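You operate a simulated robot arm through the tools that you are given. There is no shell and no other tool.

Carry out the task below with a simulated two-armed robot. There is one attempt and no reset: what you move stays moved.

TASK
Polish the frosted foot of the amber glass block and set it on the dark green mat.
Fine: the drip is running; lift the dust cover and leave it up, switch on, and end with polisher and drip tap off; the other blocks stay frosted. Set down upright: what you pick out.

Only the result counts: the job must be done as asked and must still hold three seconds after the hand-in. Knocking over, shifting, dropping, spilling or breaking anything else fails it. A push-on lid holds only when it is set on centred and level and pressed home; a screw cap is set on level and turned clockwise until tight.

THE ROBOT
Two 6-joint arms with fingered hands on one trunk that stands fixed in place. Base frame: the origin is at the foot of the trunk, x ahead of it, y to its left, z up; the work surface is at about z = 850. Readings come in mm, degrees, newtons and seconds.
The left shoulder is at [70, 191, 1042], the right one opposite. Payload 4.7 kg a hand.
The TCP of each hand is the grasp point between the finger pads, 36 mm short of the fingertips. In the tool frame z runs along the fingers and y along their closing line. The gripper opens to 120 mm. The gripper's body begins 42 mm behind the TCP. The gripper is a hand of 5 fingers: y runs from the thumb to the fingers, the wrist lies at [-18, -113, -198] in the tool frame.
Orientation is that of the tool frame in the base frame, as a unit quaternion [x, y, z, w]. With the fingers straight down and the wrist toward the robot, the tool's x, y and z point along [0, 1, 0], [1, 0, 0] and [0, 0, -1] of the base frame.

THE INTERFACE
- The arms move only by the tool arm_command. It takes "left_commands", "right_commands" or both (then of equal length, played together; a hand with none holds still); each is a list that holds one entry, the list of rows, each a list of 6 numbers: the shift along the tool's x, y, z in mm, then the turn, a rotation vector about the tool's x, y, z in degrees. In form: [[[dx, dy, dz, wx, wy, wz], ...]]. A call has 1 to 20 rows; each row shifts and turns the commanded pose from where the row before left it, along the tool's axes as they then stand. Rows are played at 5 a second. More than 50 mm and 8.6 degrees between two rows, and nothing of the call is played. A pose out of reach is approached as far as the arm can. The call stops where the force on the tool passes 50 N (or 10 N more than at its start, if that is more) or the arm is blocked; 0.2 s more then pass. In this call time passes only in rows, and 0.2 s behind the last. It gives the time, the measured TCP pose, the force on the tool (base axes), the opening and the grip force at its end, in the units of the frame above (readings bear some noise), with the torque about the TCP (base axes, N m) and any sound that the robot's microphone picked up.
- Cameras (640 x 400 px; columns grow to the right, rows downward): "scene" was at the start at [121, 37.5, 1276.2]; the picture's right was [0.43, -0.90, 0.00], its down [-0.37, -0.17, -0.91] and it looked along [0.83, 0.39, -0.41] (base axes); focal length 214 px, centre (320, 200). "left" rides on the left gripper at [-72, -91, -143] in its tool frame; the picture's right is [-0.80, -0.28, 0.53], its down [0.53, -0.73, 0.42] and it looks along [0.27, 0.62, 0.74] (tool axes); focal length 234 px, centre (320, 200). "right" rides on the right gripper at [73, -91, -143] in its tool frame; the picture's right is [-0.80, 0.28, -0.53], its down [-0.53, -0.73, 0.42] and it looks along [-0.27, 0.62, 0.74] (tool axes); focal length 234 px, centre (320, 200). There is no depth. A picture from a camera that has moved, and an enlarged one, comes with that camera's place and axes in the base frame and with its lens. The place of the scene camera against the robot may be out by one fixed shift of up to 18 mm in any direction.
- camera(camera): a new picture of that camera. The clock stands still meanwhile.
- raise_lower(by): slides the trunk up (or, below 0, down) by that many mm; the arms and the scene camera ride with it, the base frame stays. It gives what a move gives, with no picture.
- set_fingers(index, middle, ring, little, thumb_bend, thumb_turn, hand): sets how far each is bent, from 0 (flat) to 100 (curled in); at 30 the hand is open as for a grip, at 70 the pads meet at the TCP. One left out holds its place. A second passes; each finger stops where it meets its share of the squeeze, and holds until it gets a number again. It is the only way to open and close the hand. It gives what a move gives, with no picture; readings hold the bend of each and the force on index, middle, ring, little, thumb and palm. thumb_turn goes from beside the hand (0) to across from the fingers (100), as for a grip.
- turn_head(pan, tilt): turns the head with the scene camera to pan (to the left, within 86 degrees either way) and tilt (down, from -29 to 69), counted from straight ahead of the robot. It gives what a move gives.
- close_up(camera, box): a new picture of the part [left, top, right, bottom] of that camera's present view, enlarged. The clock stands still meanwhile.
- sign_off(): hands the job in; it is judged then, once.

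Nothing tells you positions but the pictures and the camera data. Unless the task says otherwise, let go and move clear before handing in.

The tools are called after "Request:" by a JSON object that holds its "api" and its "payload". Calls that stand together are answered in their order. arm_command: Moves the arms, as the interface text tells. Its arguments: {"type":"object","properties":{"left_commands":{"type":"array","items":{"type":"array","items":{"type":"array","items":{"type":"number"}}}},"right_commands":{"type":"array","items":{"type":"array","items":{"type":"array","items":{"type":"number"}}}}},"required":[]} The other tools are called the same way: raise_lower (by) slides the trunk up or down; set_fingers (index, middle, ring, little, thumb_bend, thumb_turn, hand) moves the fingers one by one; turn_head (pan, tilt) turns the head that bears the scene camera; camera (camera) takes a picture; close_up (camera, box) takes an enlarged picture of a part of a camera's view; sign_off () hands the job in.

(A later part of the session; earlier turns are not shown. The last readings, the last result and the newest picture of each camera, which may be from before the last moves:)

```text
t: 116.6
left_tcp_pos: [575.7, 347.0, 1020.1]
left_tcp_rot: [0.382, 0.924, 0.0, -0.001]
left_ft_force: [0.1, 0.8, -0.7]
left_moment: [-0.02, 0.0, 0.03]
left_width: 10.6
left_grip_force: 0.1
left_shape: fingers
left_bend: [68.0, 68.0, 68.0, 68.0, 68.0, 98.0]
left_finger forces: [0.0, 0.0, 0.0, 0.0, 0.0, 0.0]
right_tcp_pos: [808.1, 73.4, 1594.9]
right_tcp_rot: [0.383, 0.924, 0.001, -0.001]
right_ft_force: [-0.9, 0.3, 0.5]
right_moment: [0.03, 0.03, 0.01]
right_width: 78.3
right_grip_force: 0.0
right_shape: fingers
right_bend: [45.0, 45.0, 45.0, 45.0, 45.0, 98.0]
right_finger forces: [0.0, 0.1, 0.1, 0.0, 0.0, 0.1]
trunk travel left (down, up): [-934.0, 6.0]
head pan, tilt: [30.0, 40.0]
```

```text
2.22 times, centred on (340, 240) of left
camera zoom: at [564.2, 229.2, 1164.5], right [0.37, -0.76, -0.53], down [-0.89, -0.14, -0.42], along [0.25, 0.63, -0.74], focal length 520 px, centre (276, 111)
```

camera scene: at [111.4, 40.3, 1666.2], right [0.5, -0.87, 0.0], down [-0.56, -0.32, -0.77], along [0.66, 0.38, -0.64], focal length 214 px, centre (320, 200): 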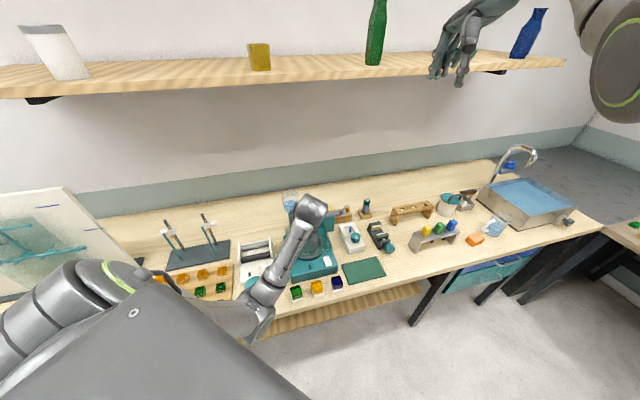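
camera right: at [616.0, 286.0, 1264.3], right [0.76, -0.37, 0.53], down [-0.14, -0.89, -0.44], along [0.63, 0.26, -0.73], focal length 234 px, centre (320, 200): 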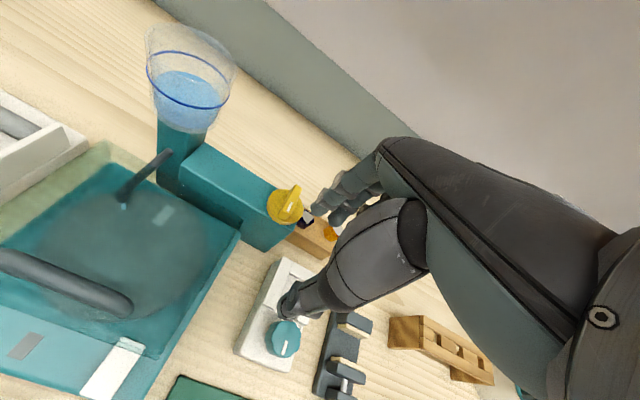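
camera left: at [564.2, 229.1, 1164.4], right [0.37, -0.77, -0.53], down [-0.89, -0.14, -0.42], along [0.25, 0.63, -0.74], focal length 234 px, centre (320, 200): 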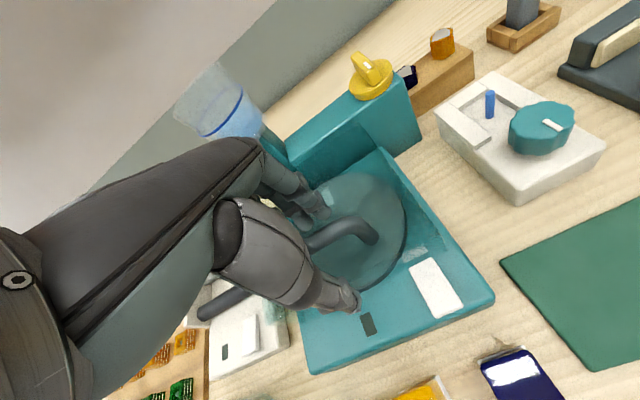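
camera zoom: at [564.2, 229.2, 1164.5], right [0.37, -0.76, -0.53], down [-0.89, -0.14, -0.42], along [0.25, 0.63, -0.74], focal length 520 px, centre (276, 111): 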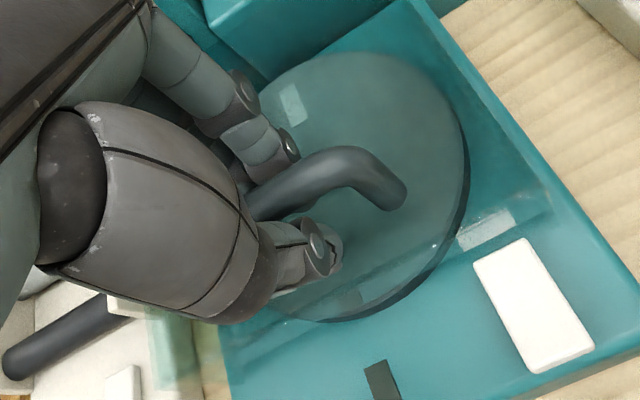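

No contact force yet at 10.6 mm opening, so I'll squeeze a little further.

Request:
{"api": "set_fingers", "payload": {"hand": "left", "index": 74, "middle": 74, "ring": 74, "little": 74, "thumb_bend": 74}}

Request:
{"api": "close_up", "payload": {"camera": "left", "box": [240, 150, 440, 330]}}

```text
t: 117.6
left_tcp_pos: [577.2, 346.9, 1019.7]
left_tcp_rot: [0.382, 0.924, 0.001, 0.0]
left_ft_force: [5.4, 5.2, -1.9]
left_moment: [-0.03, -0.18, -0.38]
left_width: 0.0
left_grip_force: 5.3
left_shape: fingers
left_bend: [73.0, 74.0, 73.0, 73.0, 72.0, 97.0]
left_finger forces: [0.0, 0.0, 5.3, 4.7, 1.5, 0.0]
right_tcp_pos: [808.9, 75.4, 1592.7]
right_tcp_rot: [0.381, 0.924, 0.001, -0.002]
right_ft_force: [0.3, -0.6, -0.1]
right_moment: [-0.02, 0.0, 0.03]
right_width: 78.2
right_grip_force: 0.1
right_shape: fingers
right_bend: [45.0, 45.0, 45.0, 45.0, 45.0, 98.0]
right_finger forces: [0.1, 0.0, 0.0, 0.0, 0.0, 0.0]
trunk travel left (down, up): [-934.0, 6.0]
head pan, tilt: [30.0, 40.0]
```

```text
2.22 times, centred on (340, 240) of left
camera zoom: at [565.3, 230.1, 1163.8], right [0.37, -0.77, -0.53], down [-0.89, -0.14, -0.42], along [0.25, 0.63, -0.74], focal length 520 px, centre (276, 111)
```

zoom: 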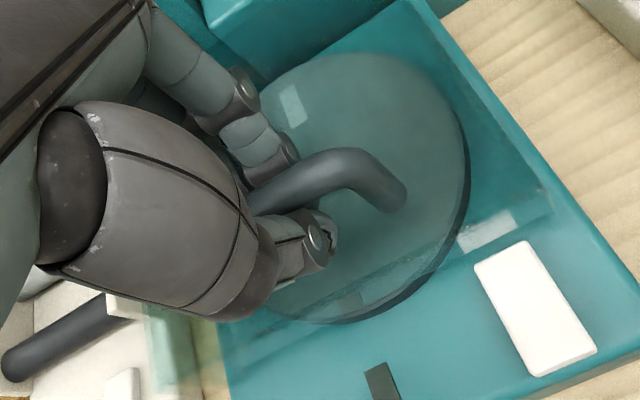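

Ring and little fingers touch the bar first, so the bar lies a few millimetres beyond. I'll shift the hand slightly that way and squeeze again.

Request:
{"api": "arm_command", "payload": {"left_commands": [[[0, 3, 0, 0, 0, 0]]]}}

Request:
{"api": "set_fingers", "payload": {"hand": "left", "index": 78, "middle": 78, "ring": 78, "little": 78, "thumb_bend": 78}}

```text
t: 118.0
left_tcp_pos: [578.4, 347.4, 1020.9]
left_tcp_rot: [0.382, 0.924, 0.001, -0.001]
left_ft_force: [1.9, 1.1, -2.2]
left_moment: [-0.09, -0.18, -0.3]
left_width: 0.0
left_grip_force: 5.8
left_shape: fingers
left_bend: [73.0, 74.0, 73.0, 73.0, 72.0, 97.0]
left_finger forces: [0.1, 0.0, 4.3, 3.4, 3.9, 0.0]
right_tcp_pos: [807.1, 72.8, 1593.2]
right_tcp_rot: [0.382, 0.924, 0.002, -0.001]
right_ft_force: [0.1, -0.3, -0.3]
right_moment: [0.01, 0.0, 0.04]
right_width: 77.9
right_grip_force: 0.1
right_shape: fingers
right_bend: [45.0, 45.0, 45.0, 45.0, 45.0, 98.0]
right_finger forces: [0.1, 0.0, 0.0, 0.0, 0.1, 0.0]
trunk travel left (down, up): [-934.0, 6.0]
head pan, tilt: [30.0, 40.0]
```

```text
t: 119.0
left_tcp_pos: [581.5, 350.4, 1018.9]
left_tcp_rot: [0.382, 0.924, 0.0, -0.002]
left_ft_force: [10.1, 9.0, -3.2]
left_moment: [-0.1, -0.34, -0.85]
left_width: 0.0
left_grip_force: 15.7
left_shape: fingers
left_bend: [76.0, 77.0, 76.0, 76.0, 73.0, 97.0]
left_finger forces: [0.0, 3.5, 10.5, 11.9, 6.2, 0.0]
right_tcp_pos: [810.0, 74.8, 1592.9]
right_tcp_rot: [0.383, 0.924, 0.001, -0.002]
right_ft_force: [-0.1, -0.2, 0.5]
right_moment: [0.0, -0.02, 0.03]
right_width: 78.1
right_grip_force: 0.0
right_shape: fingers
right_bend: [45.0, 45.0, 45.0, 45.0, 45.0, 98.0]
right_finger forces: [0.1, 0.0, 0.1, 0.1, 0.1, 0.0]
trunk travel left (down, up): [-934.0, 6.0]
head pan, tilt: [30.0, 40.0]
```

The fingers now hold the bar with about 15 N. I'll lift a little, up and slightly back, and read the forces to learn the hinge.

Request:
{"api": "arm_command", "payload": {"left_commands": [[[0, 2, -4, 0, 0, 0], [0, 2, -4, 0, 0, 0], [0, 2, -4, 0, 0, 0]]]}}

Request:
{"api": "close_up", "payload": {"camera": "left", "box": [200, 120, 480, 340]}}

```text
t: 119.8
left_tcp_pos: [583.3, 353.8, 1031.6]
left_tcp_rot: [0.383, 0.924, 0.0, -0.001]
left_ft_force: [4.9, 4.9, -5.7]
left_moment: [-0.37, -0.36, -0.65]
left_width: 0.0
left_grip_force: 13.9
left_shape: fingers
left_bend: [76.0, 77.0, 76.0, 76.0, 73.0, 97.0]
left_finger forces: [0.1, 4.5, 8.7, 8.7, 4.6, 0.0]
right_tcp_pos: [808.7, 75.3, 1592.6]
right_tcp_rot: [0.381, 0.924, 0.001, -0.002]
right_ft_force: [-0.2, -0.7, -0.3]
right_moment: [-0.01, 0.04, -0.02]
right_width: 78.2
right_grip_force: 0.0
right_shape: fingers
right_bend: [45.0, 45.0, 45.0, 45.0, 45.0, 98.0]
right_finger forces: [0.1, 0.1, 0.0, 0.0, 0.1, 0.0]
trunk travel left (down, up): [-934.0, 6.0]
head pan, tilt: [30.0, 40.0]
```

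```text
1.82 times, centred on (340, 230) of left
camera zoom: at [571.5, 236.8, 1176.1], right [0.37, -0.77, -0.53], down [-0.9, -0.14, -0.42], along [0.25, 0.63, -0.74], focal length 426 px, centre (284, 146)
```

zoom: 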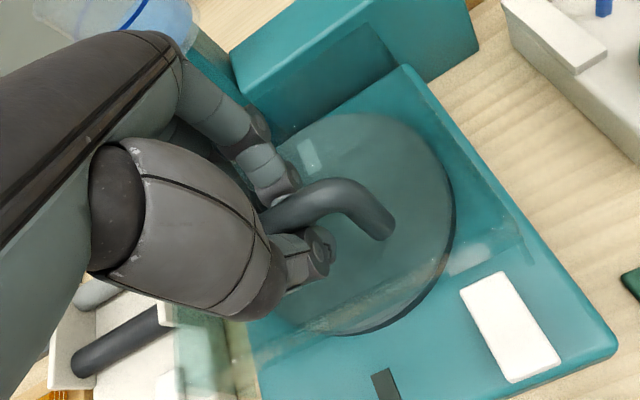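

The cover is rising with the hand. I'll continue along a trial arc in small steps, reading the side force to correct for the hinge position.

Request:
{"api": "arm_command", "payload": {"left_commands": [[[0, 3, -5, 0, 0, 0], [0, 3, -5, 0, 0, 0], [0, 4, -5, 0, 0, 0], [0, 4, -5, 0, 0, 0]]]}}

Request:
{"api": "close_up", "payload": {"camera": "left", "box": [200, 120, 480, 340]}}

```text
t: 120.8
left_tcp_pos: [592.4, 361.9, 1053.3]
left_tcp_rot: [0.382, 0.924, 0.0, -0.001]
left_ft_force: [-2.1, -0.4, 0.8]
left_moment: [-0.47, -0.36, -0.43]
left_width: 0.2
left_grip_force: 22.6
left_shape: fingers
left_bend: [76.0, 77.0, 76.0, 77.0, 73.0, 97.0]
left_finger forces: [0.0, 3.8, 7.5, 7.9, 27.2, 0.1]
right_tcp_pos: [805.7, 73.8, 1593.7]
right_tcp_rot: [0.382, 0.924, 0.001, -0.001]
right_ft_force: [0.3, 0.0, -0.6]
right_moment: [-0.02, 0.0, 0.01]
right_width: 78.1
right_grip_force: 0.0
right_shape: fingers
right_bend: [45.0, 45.0, 45.0, 45.0, 45.0, 98.0]
right_finger forces: [0.0, 0.1, 0.1, 0.0, 0.1, 0.1]
trunk travel left (down, up): [-934.0, 6.0]
head pan, tilt: [30.0, 40.0]
```

```text
1.82 times, centred on (340, 230) of left
camera zoom: at [580.3, 245.7, 1197.2], right [0.37, -0.76, -0.53], down [-0.89, -0.14, -0.42], along [0.25, 0.63, -0.74], focal length 426 px, centre (284, 146)
```

zoom: 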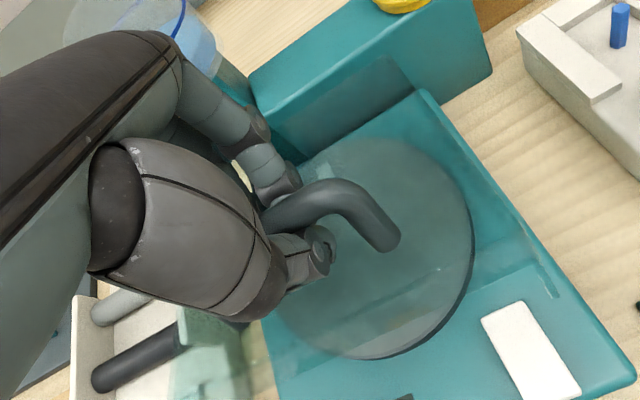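

Side force is near zero on this arc, so the hinge estimate is good. I'll go on with the arc, checking every several steps.

Request:
{"api": "arm_command", "payload": {"left_commands": [[[0, 4.5, -5, 0, 0, 0], [0, 4.5, -5, 0, 0, 0], [0, 5, -4.5, 0, 0, 0], [0, 5, -4.5, 0, 0, 0], [0, 5, -4, 0, 0, 0]]]}}

Request:
{"api": "close_up", "payload": {"camera": "left", "box": [200, 120, 480, 340]}}

Request:
{"api": "close_up", "payload": {"camera": "scene", "box": [240, 160, 380, 300]}}

```text
t: 122.0
left_tcp_pos: [609.9, 379.3, 1076.9]
left_tcp_rot: [0.382, 0.924, 0.0, 0.0]
left_ft_force: [-2.1, -0.3, -0.1]
left_moment: [-0.1, -0.06, -0.36]
left_width: 0.0
left_grip_force: 9.9
left_shape: fingers
left_bend: [76.0, 78.0, 77.0, 77.0, 73.0, 97.0]
left_finger forces: [0.0, 0.1, 4.5, 8.5, 6.6, 0.1]
right_tcp_pos: [807.8, 74.5, 1593.5]
right_tcp_rot: [0.382, 0.924, 0.001, -0.002]
right_ft_force: [0.7, -0.1, -0.8]
right_moment: [0.01, -0.01, 0.02]
right_width: 78.4
right_grip_force: 0.1
right_shape: fingers
right_bend: [45.0, 45.0, 45.0, 45.0, 45.0, 98.0]
right_finger forces: [0.0, 0.0, 0.1, 0.0, 0.0, 0.1]
trunk travel left (down, up): [-934.0, 6.0]
head pan, tilt: [30.0, 40.0]
```

```text
1.82 times, centred on (340, 230) of left
camera zoom: at [597.1, 263.3, 1220.3], right [0.37, -0.76, -0.53], down [-0.89, -0.14, -0.42], along [0.25, 0.63, -0.74], focal length 426 px, centre (284, 146)
```

zoom: 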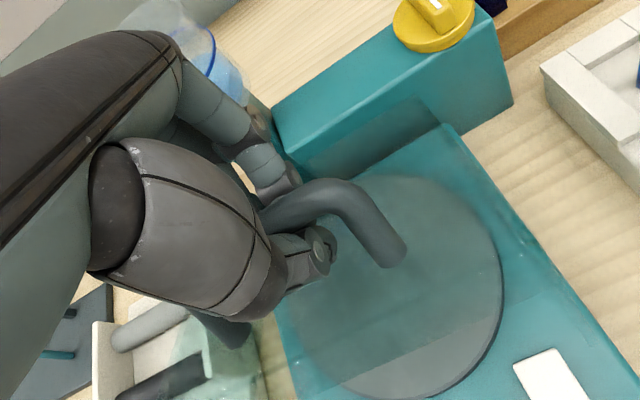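

```text
2.86 times, centred on (310, 230) of scene
camera zoom: at [111.0, 40.8, 1666.2], right [0.5, -0.87, 0.0], down [-0.56, -0.32, -0.77], along [0.66, 0.38, -0.64], focal length 613 px, centre (349, 114)
```

zoom: 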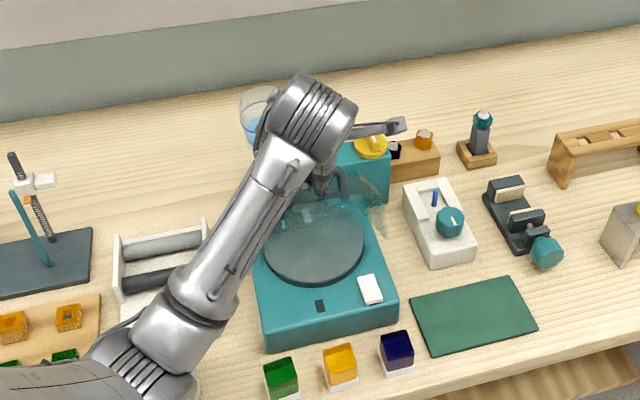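

The cover is about 30° open and moves with little force. I'll continue along the arc toward 50°.

Request:
{"api": "arm_command", "payload": {"left_commands": [[[0, 6, -4, 0, 0, 0], [0, 6, -3.5, 0, 0, 0], [0, 6, -3, 0, 0, 0], [0, 6, -2.5, 0, 0, 0], [0, 6, -2.5, 0, 0, 0]]]}}

Request:
{"api": "close_up", "payload": {"camera": "left", "box": [200, 120, 480, 340]}}

Request:
{"api": "close_up", "payload": {"camera": "scene", "box": [250, 180, 370, 280]}}

```text
t: 123.2
left_tcp_pos: [629.9, 400.5, 1092.3]
left_tcp_rot: [0.382, 0.924, 0.0, 0.0]
left_ft_force: [-6.0, 0.7, 3.2]
left_moment: [0.05, 0.07, -0.3]
left_width: 0.0
left_grip_force: 6.6
left_shape: fingers
left_bend: [76.0, 78.0, 78.0, 78.0, 73.0, 97.0]
left_finger forces: [0.0, 0.0, 0.1, 6.2, 7.4, 0.1]
right_tcp_pos: [805.4, 74.5, 1596.1]
right_tcp_rot: [0.382, 0.924, 0.001, 0.001]
right_ft_force: [-0.3, -0.4, 0.8]
right_moment: [0.0, 0.05, 0.03]
right_width: 78.3
right_grip_force: 0.2
right_shape: fingers
right_bend: [45.0, 45.0, 45.0, 45.0, 45.0, 98.0]
right_finger forces: [0.0, 0.0, 0.0, 0.0, 0.1, 0.1]
trunk travel left (down, up): [-934.0, 6.0]
head pan, tilt: [30.0, 40.0]
```

```text
1.82 times, centred on (340, 230) of left
camera zoom: at [617.0, 283.9, 1236.5], right [0.37, -0.77, -0.53], down [-0.89, -0.14, -0.43], along [0.25, 0.63, -0.74], focal length 426 px, centre (284, 146)
```

zoom: 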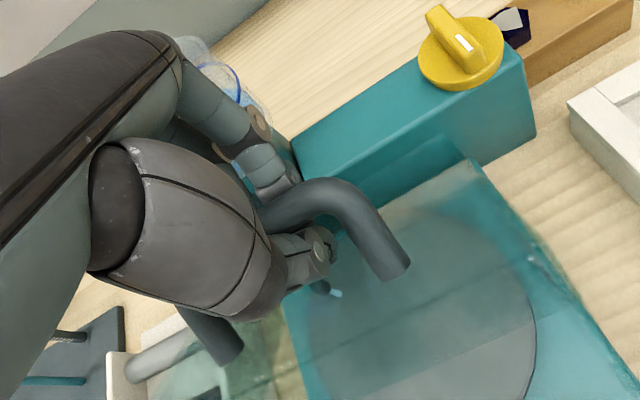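

```text
4.00 times, centred on (310, 230) of scene
camera zoom: at [109.3, 40.2, 1666.4], right [0.5, -0.87, 0.0], down [-0.56, -0.32, -0.77], along [0.66, 0.38, -0.64], focal length 858 px, centre (360, 80)
```

zoom: 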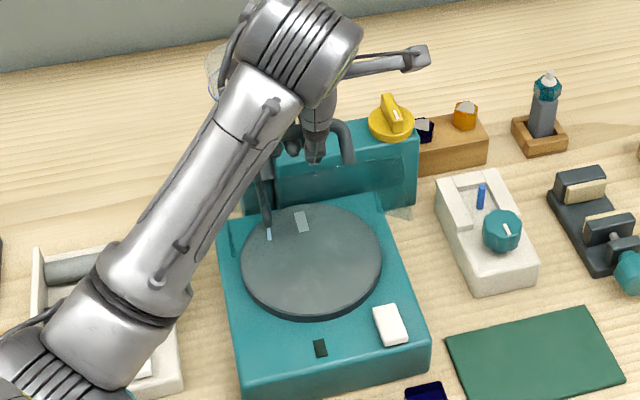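

About 45° open. I'll carry on to roughly 60°, keeping an eye on the reservoir beside the fingers.

Request:
{"api": "arm_command", "payload": {"left_commands": [[[0, 5, -4, 0, 0, 0], [0, 6, -3, 0, 0, 0], [0, 6, -2.5, 0, 0, 0], [0, 6, -2, 0, 0, 0], [0, 6, -1.5, 0, 0, 0], [0, 6, -1, 0, 0, 0]]]}}

Request:
{"api": "camera", "payload": {"camera": "left"}}

Request:
{"api": "close_up", "payload": {"camera": "scene", "box": [250, 180, 370, 280]}}

```text
t: 124.6
left_tcp_pos: [655.2, 425.4, 1107.2]
left_tcp_rot: [0.382, 0.924, 0.0, 0.0]
left_ft_force: [-3.1, 2.7, 0.9]
left_moment: [0.0, -0.02, -0.19]
left_width: 0.0
left_grip_force: 4.4
left_shape: fingers
left_bend: [76.0, 78.0, 78.0, 78.0, 73.0, 97.0]
left_finger forces: [0.1, 0.1, 0.0, 4.7, 3.6, 0.1]
right_tcp_pos: [806.3, 75.1, 1593.9]
right_tcp_rot: [0.382, 0.924, 0.002, -0.001]
right_ft_force: [-0.3, -0.1, -0.9]
right_moment: [-0.01, -0.01, 0.0]
right_width: 78.4
right_grip_force: 0.1
right_shape: fingers
right_bend: [45.0, 45.0, 45.0, 45.0, 45.0, 98.0]
right_finger forces: [0.0, 0.1, 0.0, 0.1, 0.0, 0.1]
trunk travel left (down, up): [-934.0, 6.0]
head pan, tilt: [30.0, 40.0]
```

```text
taken
camera left: at [643.1, 309.2, 1250.0], right [0.37, -0.76, -0.53], down [-0.89, -0.14, -0.42], along [0.25, 0.63, -0.74], focal length 234 px, centre (320, 200)
```

left: 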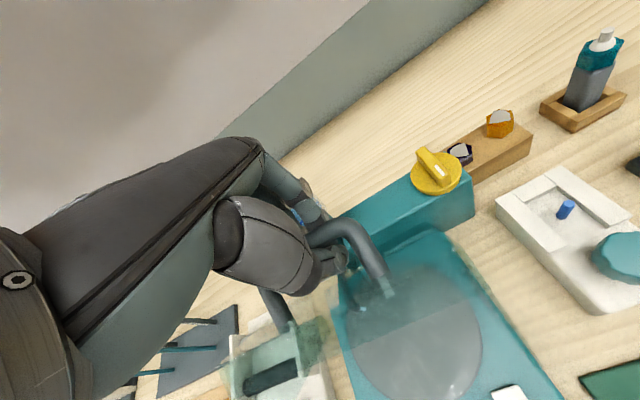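

```text
4.00 times, centred on (310, 230) of scene
camera zoom: at [110.5, 40.8, 1666.2], right [0.5, -0.87, 0.0], down [-0.56, -0.32, -0.77], along [0.66, 0.38, -0.64], focal length 858 px, centre (360, 80)
```

zoom: 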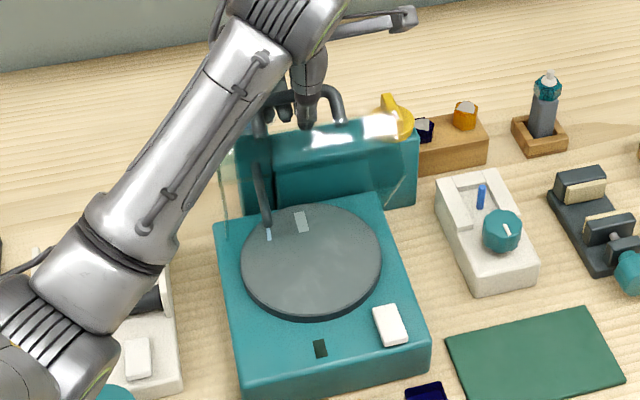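

The cover is about 55° open and nearly weightless in the hand. Before going farther I'll ease the fingers, keeping the thumb in front of the bar, to learn if it stays up by itself.

Request:
{"api": "set_fingers", "payload": {"hand": "left", "index": 66, "middle": 66, "ring": 66, "little": 66}}

Request:
{"api": "close_up", "payload": {"camera": "left", "box": [220, 130, 480, 330]}}

```text
t: 125.6
left_tcp_pos: [655.8, 425.0, 1107.4]
left_tcp_rot: [0.382, 0.924, 0.0, -0.001]
left_ft_force: [-0.3, -1.6, -0.5]
left_moment: [0.01, -0.01, -0.02]
left_width: 0.4
left_grip_force: 0.3
left_shape: fingers
left_bend: [65.0, 66.0, 66.0, 66.0, 77.0, 97.0]
left_finger forces: [0.1, 0.1, 0.1, 0.1, 0.8, 0.0]
right_tcp_pos: [808.4, 73.3, 1593.5]
right_tcp_rot: [0.382, 0.924, 0.002, -0.001]
right_ft_force: [-1.0, 0.6, 1.1]
right_moment: [-0.01, -0.02, -0.03]
right_width: 78.1
right_grip_force: 0.0
right_shape: fingers
right_bend: [45.0, 45.0, 45.0, 45.0, 45.0, 98.0]
right_finger forces: [0.1, 0.0, 0.0, 0.0, 0.1, 0.0]
trunk travel left (down, up): [-934.0, 6.0]
head pan, tilt: [30.0, 40.0]
```

```text
2.00 times, centred on (350, 230) of left
camera zoom: at [643.9, 308.3, 1249.8], right [0.37, -0.76, -0.53], down [-0.89, -0.14, -0.42], along [0.25, 0.63, -0.74], focal length 468 px, centre (260, 140)
```

zoom: 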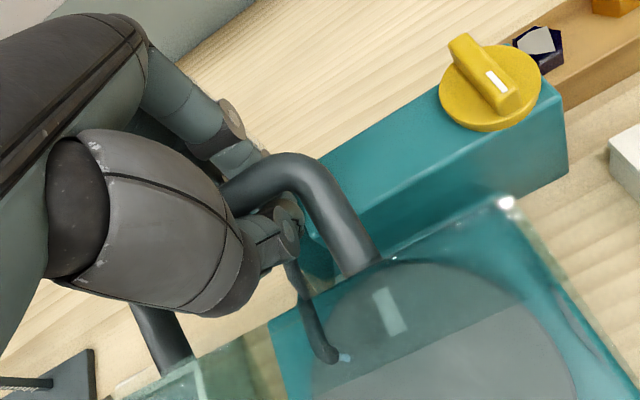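

The cover did not fall; the thumb even nudged it farther open. I'll look from the head camera.

Request:
{"api": "turn_head", "payload": {"pan": 20, "tilt": 38}}

Request:
{"api": "close_up", "payload": {"camera": "scene", "box": [250, 130, 430, 280]}}

Request:
{"api": "camera", "payload": {"camera": "right"}}

```text
t: 126.4
left_tcp_pos: [655.7, 425.1, 1106.8]
left_tcp_rot: [0.382, 0.924, 0.001, -0.001]
left_ft_force: [0.0, -0.2, -1.1]
left_moment: [0.02, 0.01, -0.02]
left_width: 0.3
left_grip_force: 0.4
left_shape: fingers
left_bend: [65.0, 66.0, 66.0, 66.0, 77.0, 97.0]
left_finger forces: [0.0, 0.0, 0.0, 0.0, 0.6, 0.0]
right_tcp_pos: [807.0, 73.5, 1593.2]
right_tcp_rot: [0.382, 0.924, 0.001, -0.001]
right_ft_force: [-0.5, 0.4, -0.7]
right_moment: [0.03, -0.01, 0.02]
right_width: 78.1
right_grip_force: 0.0
right_shape: fingers
right_bend: [45.0, 45.0, 45.0, 45.0, 45.0, 98.0]
right_finger forces: [0.1, 0.0, 0.0, 0.1, 0.0, 0.1]
trunk travel left (down, up): [-934.0, 6.0]
head pan, tilt: [20.0, 38.0]
```

```text
2.67 times, centred on (340, 205) of scene
camera zoom: at [118.9, 27.4, 1669.1], right [0.34, -0.94, 0.0], down [-0.58, -0.21, -0.79], along [0.74, 0.27, -0.62], focal length 572 px, centre (267, 187)
```

zoom: 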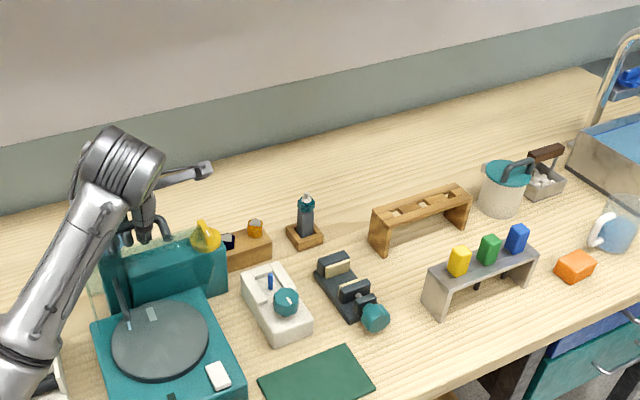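

```text
taken
camera right: at [692.3, 60.5, 1737.8], right [0.77, -0.37, 0.52], down [-0.14, -0.89, -0.43], along [0.63, 0.25, -0.74], focal length 234 px, centre (320, 200)
```

right: 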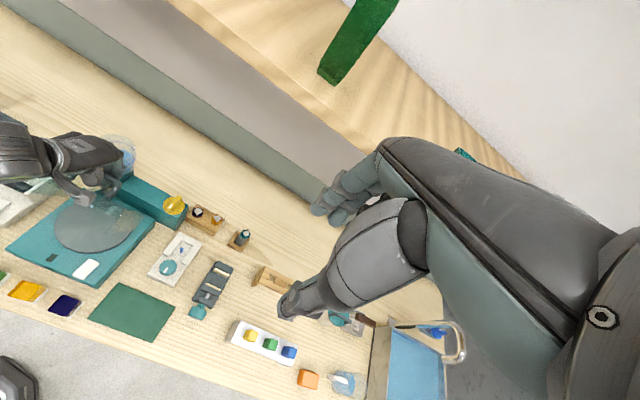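

Request:
{"api": "close_up", "payload": {"camera": "right", "box": [0, 100, 200, 300]}}

Request:
{"api": "close_up", "payload": {"camera": "scene", "box": [250, 160, 340, 280]}}

```text
2.00 times, centred on (100, 200) of right
camera zoom: at [692.3, 60.5, 1737.8], right [0.77, -0.37, 0.52], down [-0.14, -0.89, -0.43], along [0.63, 0.25, -0.74], focal length 468 px, centre (760, 200)
```

zoom: 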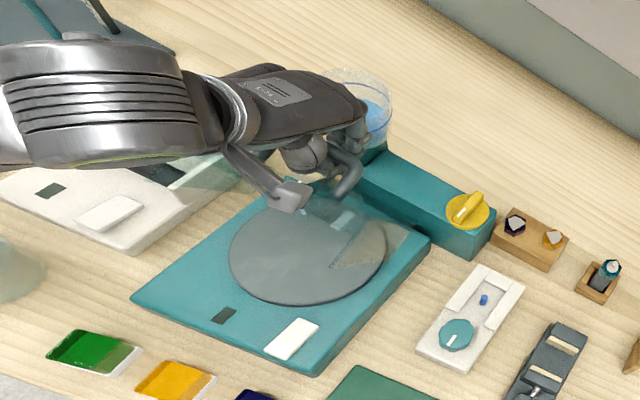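

```text
3.33 times, centred on (295, 220) of scene
camera zoom: at [118.9, 27.4, 1669.1], right [0.34, -0.94, 0.0], down [-0.58, -0.21, -0.79], along [0.74, 0.27, -0.62], focal length 715 px, centre (403, 133)
```

zoom: 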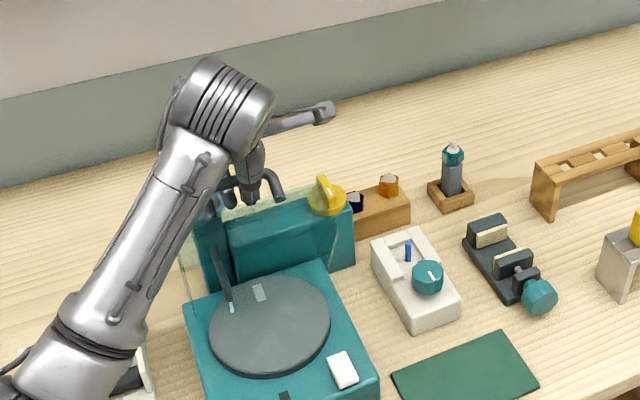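

The cover now leans up well past halfway. I'll raise the hand 20 mm so that the fingertips clear the reservoir's rim, and push the bar farther back with the thumb, watching the force.

Request:
{"api": "arm_command", "payload": {"left_commands": [[[0, 0, -10, 0, 0, 0], [0, 0, -10, 0, 0, 0], [0, 4, 0, 0, 0, 0], [0, 4, 0, 0, 0, 0], [0, 4, 0, 0, 0, 0]]]}}

Request:
{"api": "close_up", "payload": {"camera": "left", "box": [220, 130, 480, 330]}}

Request:
{"api": "close_up", "payload": {"camera": "right", "box": [20, 110, 180, 270]}}

```text
t: 127.6
left_tcp_pos: [663.9, 434.2, 1126.1]
left_tcp_rot: [0.383, 0.924, 0.001, -0.001]
left_ft_force: [-0.1, -0.5, -1.1]
left_moment: [0.02, 0.01, -0.01]
left_width: 0.5
left_grip_force: 1.8
left_shape: fingers
left_bend: [65.0, 66.0, 66.0, 66.0, 76.0, 97.0]
left_finger forces: [0.3, 0.0, 0.0, 0.1, 3.0, 0.1]
right_tcp_pos: [808.0, 73.2, 1593.6]
right_tcp_rot: [0.382, 0.924, 0.002, -0.001]
right_ft_force: [-0.3, 0.9, -0.8]
right_moment: [0.01, -0.01, 0.03]
right_width: 78.1
right_grip_force: 0.0
right_shape: fingers
right_bend: [45.0, 45.0, 45.0, 45.0, 45.0, 98.0]
right_finger forces: [0.1, 0.1, 0.1, 0.1, 0.1, 0.1]
trunk travel left (down, up): [-934.0, 6.0]
head pan, tilt: [20.0, 38.0]
```

```text
2.00 times, centred on (350, 230) of left
camera zoom: at [652.1, 317.0, 1269.5], right [0.37, -0.76, -0.53], down [-0.89, -0.14, -0.42], along [0.25, 0.63, -0.74], focal length 468 px, centre (260, 140)
```

zoom: 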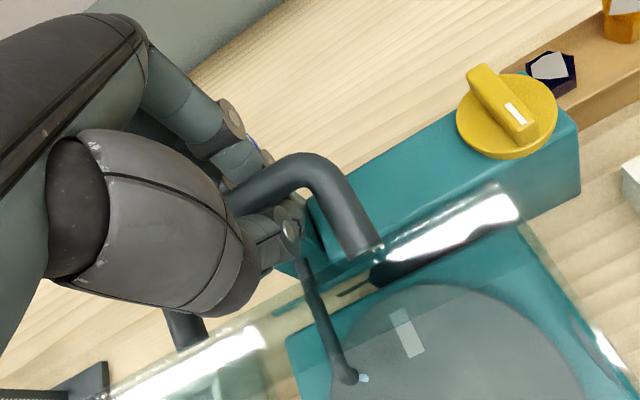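

```text
2.50 times, centred on (100, 190) of right
camera zoom: at [692.6, 60.4, 1737.6], right [0.77, -0.37, 0.52], down [-0.14, -0.89, -0.43], along [0.63, 0.25, -0.74], focal length 585 px, centre (870, 225)
```

zoom: 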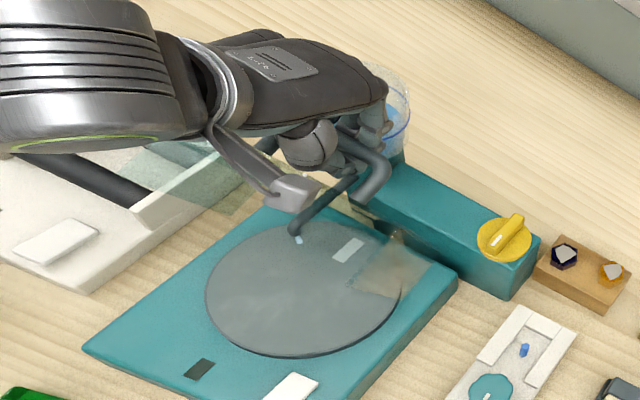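

It keeps yielding to a light push. I'll continue in small steps.

Request:
{"api": "arm_command", "payload": {"left_commands": [[[0, 4, 0, 0, 0, 0], [0, 4, 0, 0, 0, 0], [0, 4, 0, 0, 0, 0], [0, 4, 0, 0, 0, 0]]]}}

Request:
{"api": "close_up", "payload": {"camera": "left", "box": [220, 130, 480, 330]}}

Request:
{"api": "close_up", "payload": {"camera": "right", "box": [20, 110, 180, 270]}}

```text
t: 128.6
left_tcp_pos: [675.3, 445.6, 1126.3]
left_tcp_rot: [0.382, 0.924, 0.001, -0.001]
left_ft_force: [0.0, -1.4, -2.1]
left_moment: [0.0, 0.09, -0.01]
left_width: 0.7
left_grip_force: 2.4
left_shape: fingers
left_bend: [65.0, 66.0, 67.0, 66.0, 76.0, 97.0]
left_finger forces: [1.0, 0.1, 0.6, 0.0, 3.2, 0.1]
right_tcp_pos: [809.2, 74.0, 1593.3]
right_tcp_rot: [0.381, 0.925, 0.001, -0.001]
right_ft_force: [0.0, 0.2, 0.5]
right_moment: [0.01, 0.0, -0.03]
right_width: 78.1
right_grip_force: 0.2
right_shape: fingers
right_bend: [45.0, 45.0, 45.0, 45.0, 45.0, 98.0]
right_finger forces: [0.0, 0.0, 0.0, 0.1, 0.1, 0.1]
trunk travel left (down, up): [-934.0, 6.0]
head pan, tilt: [20.0, 38.0]
```

```text
2.00 times, centred on (350, 230) of left
camera zoom: at [663.4, 328.6, 1269.4], right [0.37, -0.76, -0.53], down [-0.89, -0.14, -0.42], along [0.25, 0.63, -0.74], focal length 468 px, centre (260, 140)
```

zoom: 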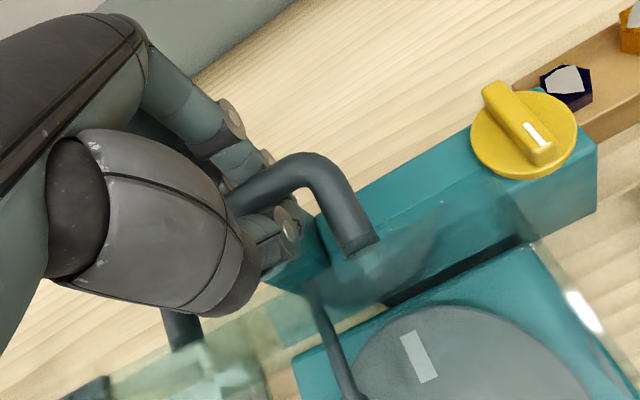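

```text
2.50 times, centred on (100, 190) of right
camera zoom: at [692.6, 60.3, 1737.6], right [0.77, -0.37, 0.52], down [-0.14, -0.89, -0.43], along [0.63, 0.25, -0.74], focal length 585 px, centre (870, 225)
```

zoom: 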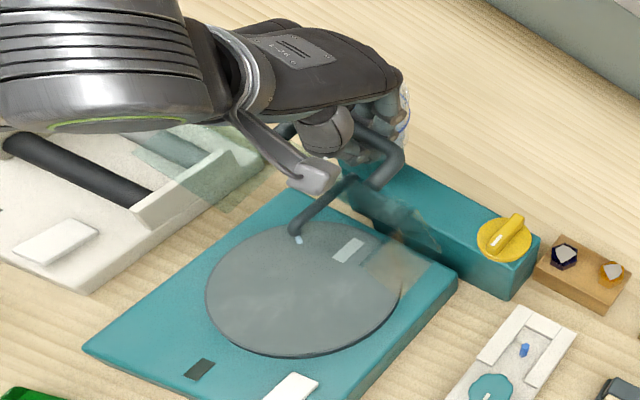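

The fingers are now right at the reservoir, so I'll stop pushing this way. I'll ease the thumb, see that the cover stays, and lift the hand straight out.

Request:
{"api": "set_fingers", "payload": {"hand": "left", "thumb_bend": 66}}

Request:
{"api": "arm_command", "payload": {"left_commands": [[[0, -2, -8, 0, 0, 0], [0, -2, -12, 0, 0, 0], [0, 0, -15, 0, 0, 0], [0, 0, -15, 0, 0, 0], [0, 0, -15, 0, 0, 0]]]}}

Request:
{"api": "camera", "payload": {"camera": "left"}}

Request:
{"api": "close_up", "payload": {"camera": "right", "box": [20, 110, 180, 270]}}

```text
t: 129.6
left_tcp_pos: [675.9, 446.8, 1126.0]
left_tcp_rot: [0.382, 0.924, 0.001, 0.0]
left_ft_force: [0.2, -0.6, 1.0]
left_moment: [0.05, 0.01, 0.04]
left_width: 14.8
left_grip_force: 0.1
left_shape: fingers
left_bend: [66.0, 66.0, 66.0, 66.0, 66.0, 98.0]
left_finger forces: [0.1, 0.0, 0.6, 0.0, 0.2, 0.0]
right_tcp_pos: [808.1, 74.0, 1593.6]
right_tcp_rot: [0.382, 0.924, 0.002, -0.001]
right_ft_force: [-0.2, -0.7, 0.3]
right_moment: [-0.02, -0.02, 0.02]
right_width: 77.9
right_grip_force: 0.0
right_shape: fingers
right_bend: [45.0, 45.0, 45.0, 45.0, 45.0, 98.0]
right_finger forces: [0.0, 0.0, 0.0, 0.0, 0.1, 0.0]
trunk travel left (down, up): [-934.0, 6.0]
head pan, tilt: [20.0, 38.0]
```

```text
t: 130.8
left_tcp_pos: [673.2, 441.8, 1191.0]
left_tcp_rot: [0.382, 0.924, 0.0, 0.0]
left_ft_force: [0.7, -0.2, 0.2]
left_moment: [-0.01, -0.01, -0.01]
left_width: 15.5
left_grip_force: 0.1
left_shape: fingers
left_bend: [66.0, 66.0, 66.0, 66.0, 66.0, 98.0]
left_finger forces: [0.0, 0.0, 0.0, 0.1, 0.0, 0.0]
right_tcp_pos: [808.0, 73.8, 1594.7]
right_tcp_rot: [0.382, 0.924, 0.001, -0.001]
right_ft_force: [-0.4, -0.2, -0.2]
right_moment: [0.01, -0.06, 0.0]
right_width: 78.3
right_grip_force: 0.1
right_shape: fingers
right_bend: [45.0, 45.0, 45.0, 45.0, 45.0, 98.0]
right_finger forces: [0.0, 0.0, 0.1, 0.0, 0.0, 0.0]
trunk travel left (down, up): [-934.0, 6.0]
head pan, tilt: [20.0, 38.0]
```

```text
taken
camera left: at [660.6, 325.3, 1335.1], right [0.37, -0.77, -0.53], down [-0.89, -0.14, -0.42], along [0.25, 0.63, -0.74], focal length 234 px, centre (320, 200)
```

left: 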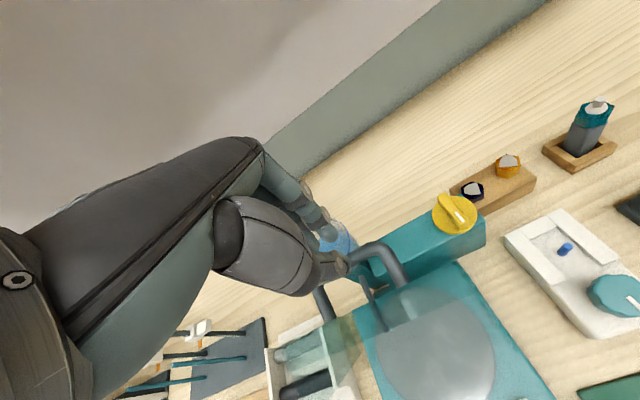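

```text
2.50 times, centred on (100, 190) of right
camera zoom: at [692.3, 60.4, 1737.7], right [0.77, -0.37, 0.52], down [-0.14, -0.89, -0.43], along [0.63, 0.25, -0.74], focal length 585 px, centre (870, 225)
```

zoom: 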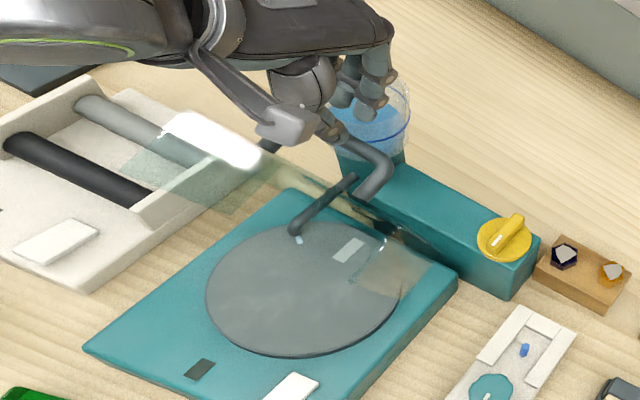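

The hand is clear. I'll check whether the cover holds still over a second or so.

Request:
{"api": "turn_head", "payload": {"pan": 38, "tilt": 40}}

Request:
{"api": "close_up", "payload": {"camera": "right", "box": [20, 110, 180, 270]}}

Request:
{"api": "close_up", "payload": {"camera": "scene", "box": [270, 160, 400, 280]}}

```text
t: 131.6
left_tcp_pos: [672.7, 442.9, 1191.1]
left_tcp_rot: [0.382, 0.924, 0.0, 0.0]
left_ft_force: [-0.3, -0.1, -1.0]
left_moment: [-0.02, 0.0, -0.02]
left_width: 15.3
left_grip_force: 0.1
left_shape: fingers
left_bend: [66.0, 66.0, 66.0, 66.0, 66.0, 98.0]
left_finger forces: [0.0, 0.0, 0.0, 0.0, 0.0, 0.0]
right_tcp_pos: [807.8, 73.6, 1593.6]
right_tcp_rot: [0.381, 0.924, 0.002, -0.001]
right_ft_force: [0.5, 0.4, 0.8]
right_moment: [0.0, -0.01, 0.02]
right_width: 78.4
right_grip_force: 0.0
right_shape: fingers
right_bend: [45.0, 45.0, 45.0, 45.0, 45.0, 98.0]
right_finger forces: [0.0, 0.1, 0.1, 0.1, 0.1, 0.1]
trunk travel left (down, up): [-934.0, 6.0]
head pan, tilt: [38.0, 40.0]
```

```text
2.50 times, centred on (100, 190) of right
camera zoom: at [692.2, 60.5, 1737.8], right [0.77, -0.37, 0.52], down [-0.14, -0.89, -0.43], along [0.63, 0.25, -0.74], focal length 585 px, centre (870, 225)
```

zoom: 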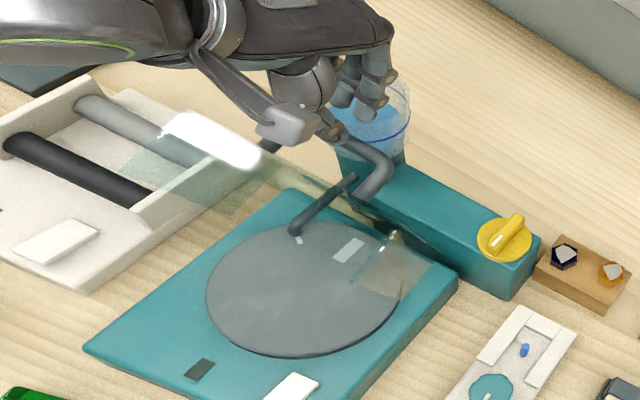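

```text
3.33 times, centred on (335, 220) of scene
camera zoom: at [104.8, 50.1, 1666.2], right [0.61, -0.79, 0.0], down [-0.51, -0.4, -0.77], along [0.6, 0.47, -0.64], focal length 715 px, centre (270, 133)
```

zoom: 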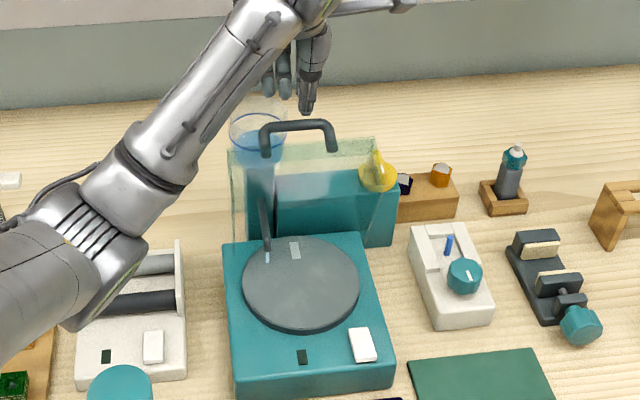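

The cover stands nearly upright and seems stable, or even easing open. I'll let a second pass and compare once more.

Request:
{"api": "arm_command", "payload": {"left_commands": [[[0, -10, -5, 0, 0, 0], [0, -20, -5, 0, 0, 0], [0, -30, 0, 0, 0, 0], [0, -30, 0, 0, 0, 0], [0, 0, 0, 0, 0, 0]]]}}

Request:
{"api": "close_up", "payload": {"camera": "right", "box": [20, 110, 180, 270]}}

Request:
{"api": "close_up", "payload": {"camera": "scene", "box": [270, 160, 400, 280]}}

```text
t: 132.8
left_tcp_pos: [642.0, 399.6, 1159.3]
left_tcp_rot: [0.384, 0.923, 0.002, 0.002]
left_ft_force: [-5.1, -4.3, 13.3]
left_moment: [-0.41, 0.39, -0.01]
left_width: 22.6
left_grip_force: 8.2
left_shape: fingers
left_bend: [66.0, 66.0, 66.0, 66.0, 63.0, 98.0]
left_finger forces: [0.0, 0.0, 0.1, 0.0, 15.6, 0.0]
left hand out of reach, approached as far as the arm can: row 2, 3, 4
right_tcp_pos: [805.0, 73.4, 1594.9]
right_tcp_rot: [0.382, 0.924, 0.002, -0.001]
right_ft_force: [-0.1, 0.4, 0.0]
right_moment: [-0.05, 0.03, -0.01]
right_width: 78.1
right_grip_force: 0.2
right_shape: fingers
right_bend: [45.0, 45.0, 45.0, 45.0, 45.0, 98.0]
right_finger forces: [0.1, 0.1, 0.0, 0.0, 0.0, 0.0]
trunk travel left (down, up): [-934.0, 6.0]
head pan, tilt: [38.0, 40.0]
```

```text
2.50 times, centred on (100, 190) of right
camera zoom: at [690.2, 59.5, 1738.8], right [0.77, -0.37, 0.52], down [-0.14, -0.89, -0.43], along [0.63, 0.25, -0.74], focal length 585 px, centre (870, 225)
```

zoom: 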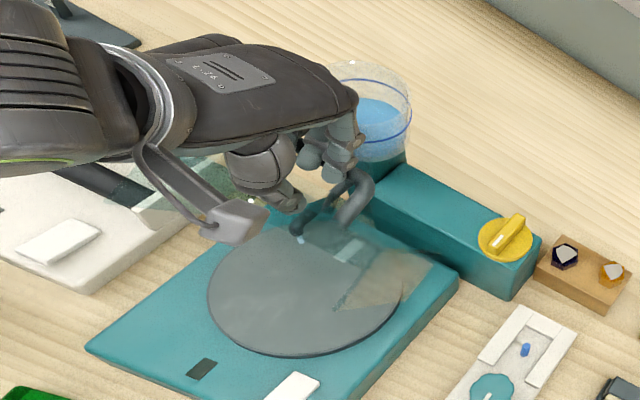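

```text
3.33 times, centred on (335, 220) of scene
camera zoom: at [102.8, 49.2, 1666.5], right [0.62, -0.79, 0.0], down [-0.51, -0.4, -0.77], along [0.6, 0.47, -0.64], focal length 715 px, centre (270, 133)
```

zoom: 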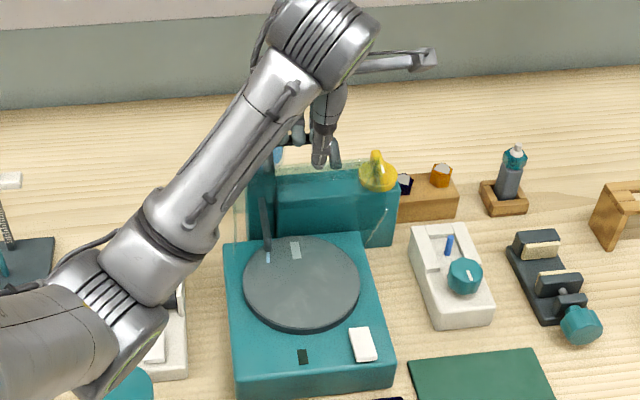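

That move slid lower at the reach limit and the thumb is leaning on the cover's edge. I'll relieve it by going up and back, then exit sideways to the right.

Request:
{"api": "arm_command", "payload": {"left_commands": [[[0, 8, -10, 0, 0, 0], [0, 8, -10, 0, 0, 0], [0, 8, -10, 0, 0, 0]]]}}

Request:
{"api": "close_up", "payload": {"camera": "right", "box": [20, 110, 180, 270]}}

Request:
{"api": "camera", "payload": {"camera": "left"}}

```text
t: 133.6
left_tcp_pos: [662.8, 419.9, 1183.6]
left_tcp_rot: [0.384, 0.923, 0.001, 0.002]
left_ft_force: [0.3, 0.8, 0.4]
left_moment: [-0.04, 0.01, -0.02]
left_width: 16.1
left_grip_force: 0.0
left_shape: fingers
left_bend: [66.0, 66.0, 66.0, 66.0, 66.0, 98.0]
left_finger forces: [0.0, 0.0, 0.1, 0.0, 0.1, 0.1]
left hand out of reach, approached as far as the arm can: row 2
right_tcp_pos: [807.7, 74.1, 1594.2]
right_tcp_rot: [0.382, 0.924, 0.002, -0.001]
right_ft_force: [0.0, 0.4, -0.5]
right_moment: [0.03, -0.02, -0.02]
right_width: 78.4
right_grip_force: 0.0
right_shape: fingers
right_bend: [45.0, 45.0, 45.0, 45.0, 45.0, 98.0]
right_finger forces: [0.0, 0.1, 0.0, 0.1, 0.0, 0.0]
trunk travel left (down, up): [-934.0, 6.0]
head pan, tilt: [38.0, 40.0]
```

```text
2.50 times, centred on (100, 190) of right
camera zoom: at [691.8, 60.1, 1737.9], right [0.77, -0.37, 0.52], down [-0.14, -0.89, -0.43], along [0.63, 0.25, -0.74], focal length 585 px, centre (870, 225)
```

zoom: 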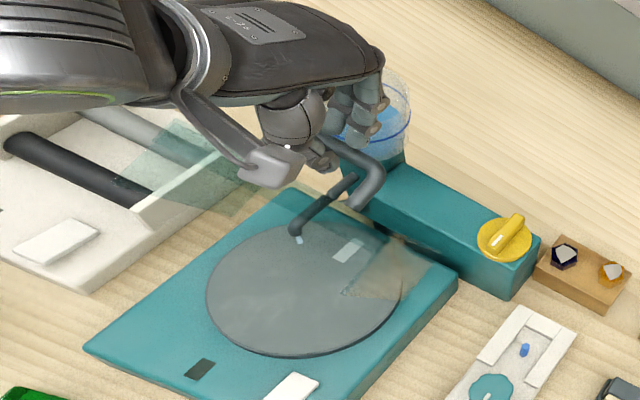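

```text
taken
camera left: at [651.0, 303.6, 1326.7], right [0.37, -0.77, -0.53], down [-0.89, -0.14, -0.43], along [0.25, 0.63, -0.74], focal length 234 px, centre (320, 200)
```

left: 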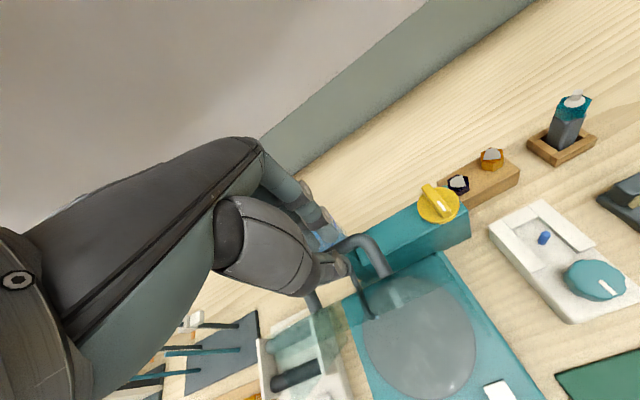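

The hand is free again and the cover is still up. I'll move the hand off to the right and look at the cover again.

Request:
{"api": "arm_command", "payload": {"left_commands": [[[-30, 2, 0, 0, 0, 0], [-35, 2, 0, 0, 0, 0], [-35, 0, 0, 0, 0, 0], [-35, 0, 0, 0, 0, 0]]]}}

Request:
{"api": "close_up", "payload": {"camera": "right", "box": [20, 110, 180, 270]}}

Request:
{"api": "close_up", "payload": {"camera": "scene", "box": [270, 160, 400, 280]}}

Request:
{"api": "camera", "payload": {"camera": "left"}}

```text
t: 134.6
left_tcp_pos: [762.4, 325.3, 1183.9]
left_tcp_rot: [0.382, 0.924, 0.001, -0.002]
left_ft_force: [-0.5, -0.2, -0.7]
left_moment: [0.03, -0.02, 0.0]
left_width: 15.9
left_grip_force: 0.1
left_shape: fingers
left_bend: [66.0, 66.0, 66.0, 66.0, 66.0, 98.0]
left_finger forces: [0.0, 0.1, 0.1, 0.0, 0.0, 0.1]
right_tcp_pos: [809.1, 72.5, 1593.5]
right_tcp_rot: [0.382, 0.924, 0.002, -0.002]
right_ft_force: [0.1, 0.1, 0.3]
right_moment: [-0.01, -0.02, 0.04]
right_width: 78.5
right_grip_force: 0.1
right_shape: fingers
right_bend: [45.0, 45.0, 45.0, 45.0, 45.0, 98.0]
right_finger forces: [0.0, 0.0, 0.1, 0.0, 0.1, 0.0]
trunk travel left (down, up): [-934.0, 6.0]
head pan, tilt: [38.0, 40.0]
```

```text
2.50 times, centred on (100, 190) of right
camera zoom: at [693.6, 59.0, 1737.2], right [0.77, -0.37, 0.52], down [-0.14, -0.89, -0.43], along [0.63, 0.26, -0.74], focal length 585 px, centre (870, 225)
```

zoom: 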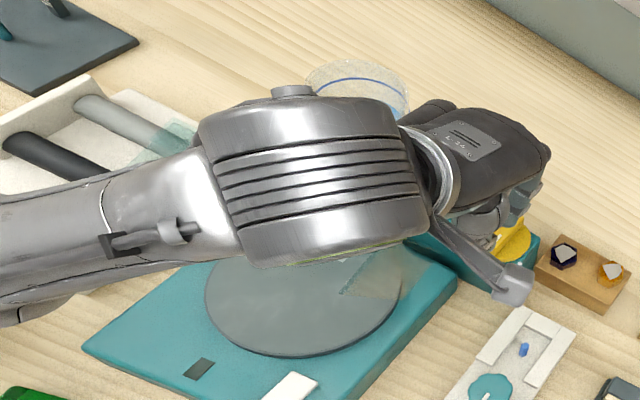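

```text
3.33 times, centred on (335, 220) of scene
camera zoom: at [106.0, 48.5, 1666.1], right [0.62, -0.79, 0.0], down [-0.51, -0.4, -0.77], along [0.6, 0.47, -0.64], focal length 715 px, centre (270, 133)
```

zoom: 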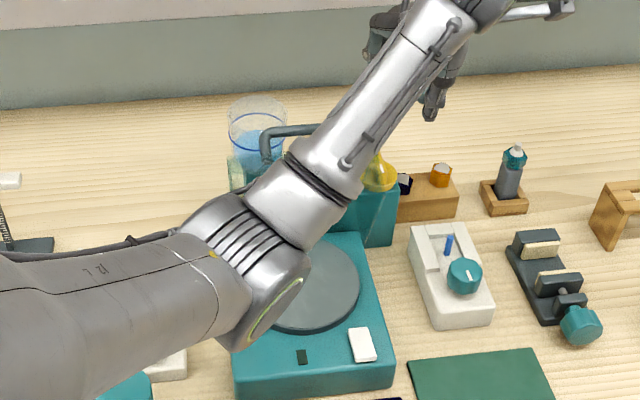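

```text
taken
camera left: at [750.8, 209.0, 1326.4], right [0.37, -0.76, -0.53], down [-0.89, -0.14, -0.42], along [0.25, 0.63, -0.74], focal length 234 px, centre (320, 200)
```

left: 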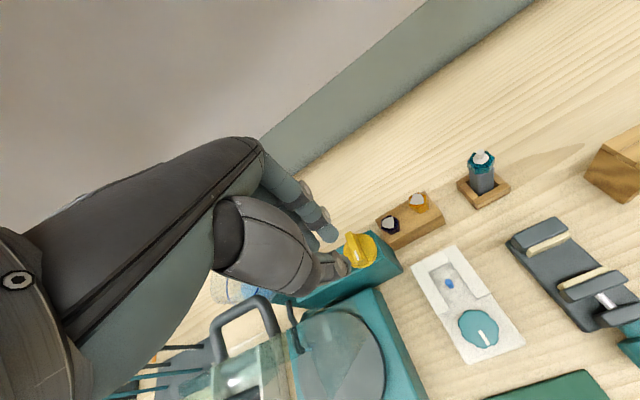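

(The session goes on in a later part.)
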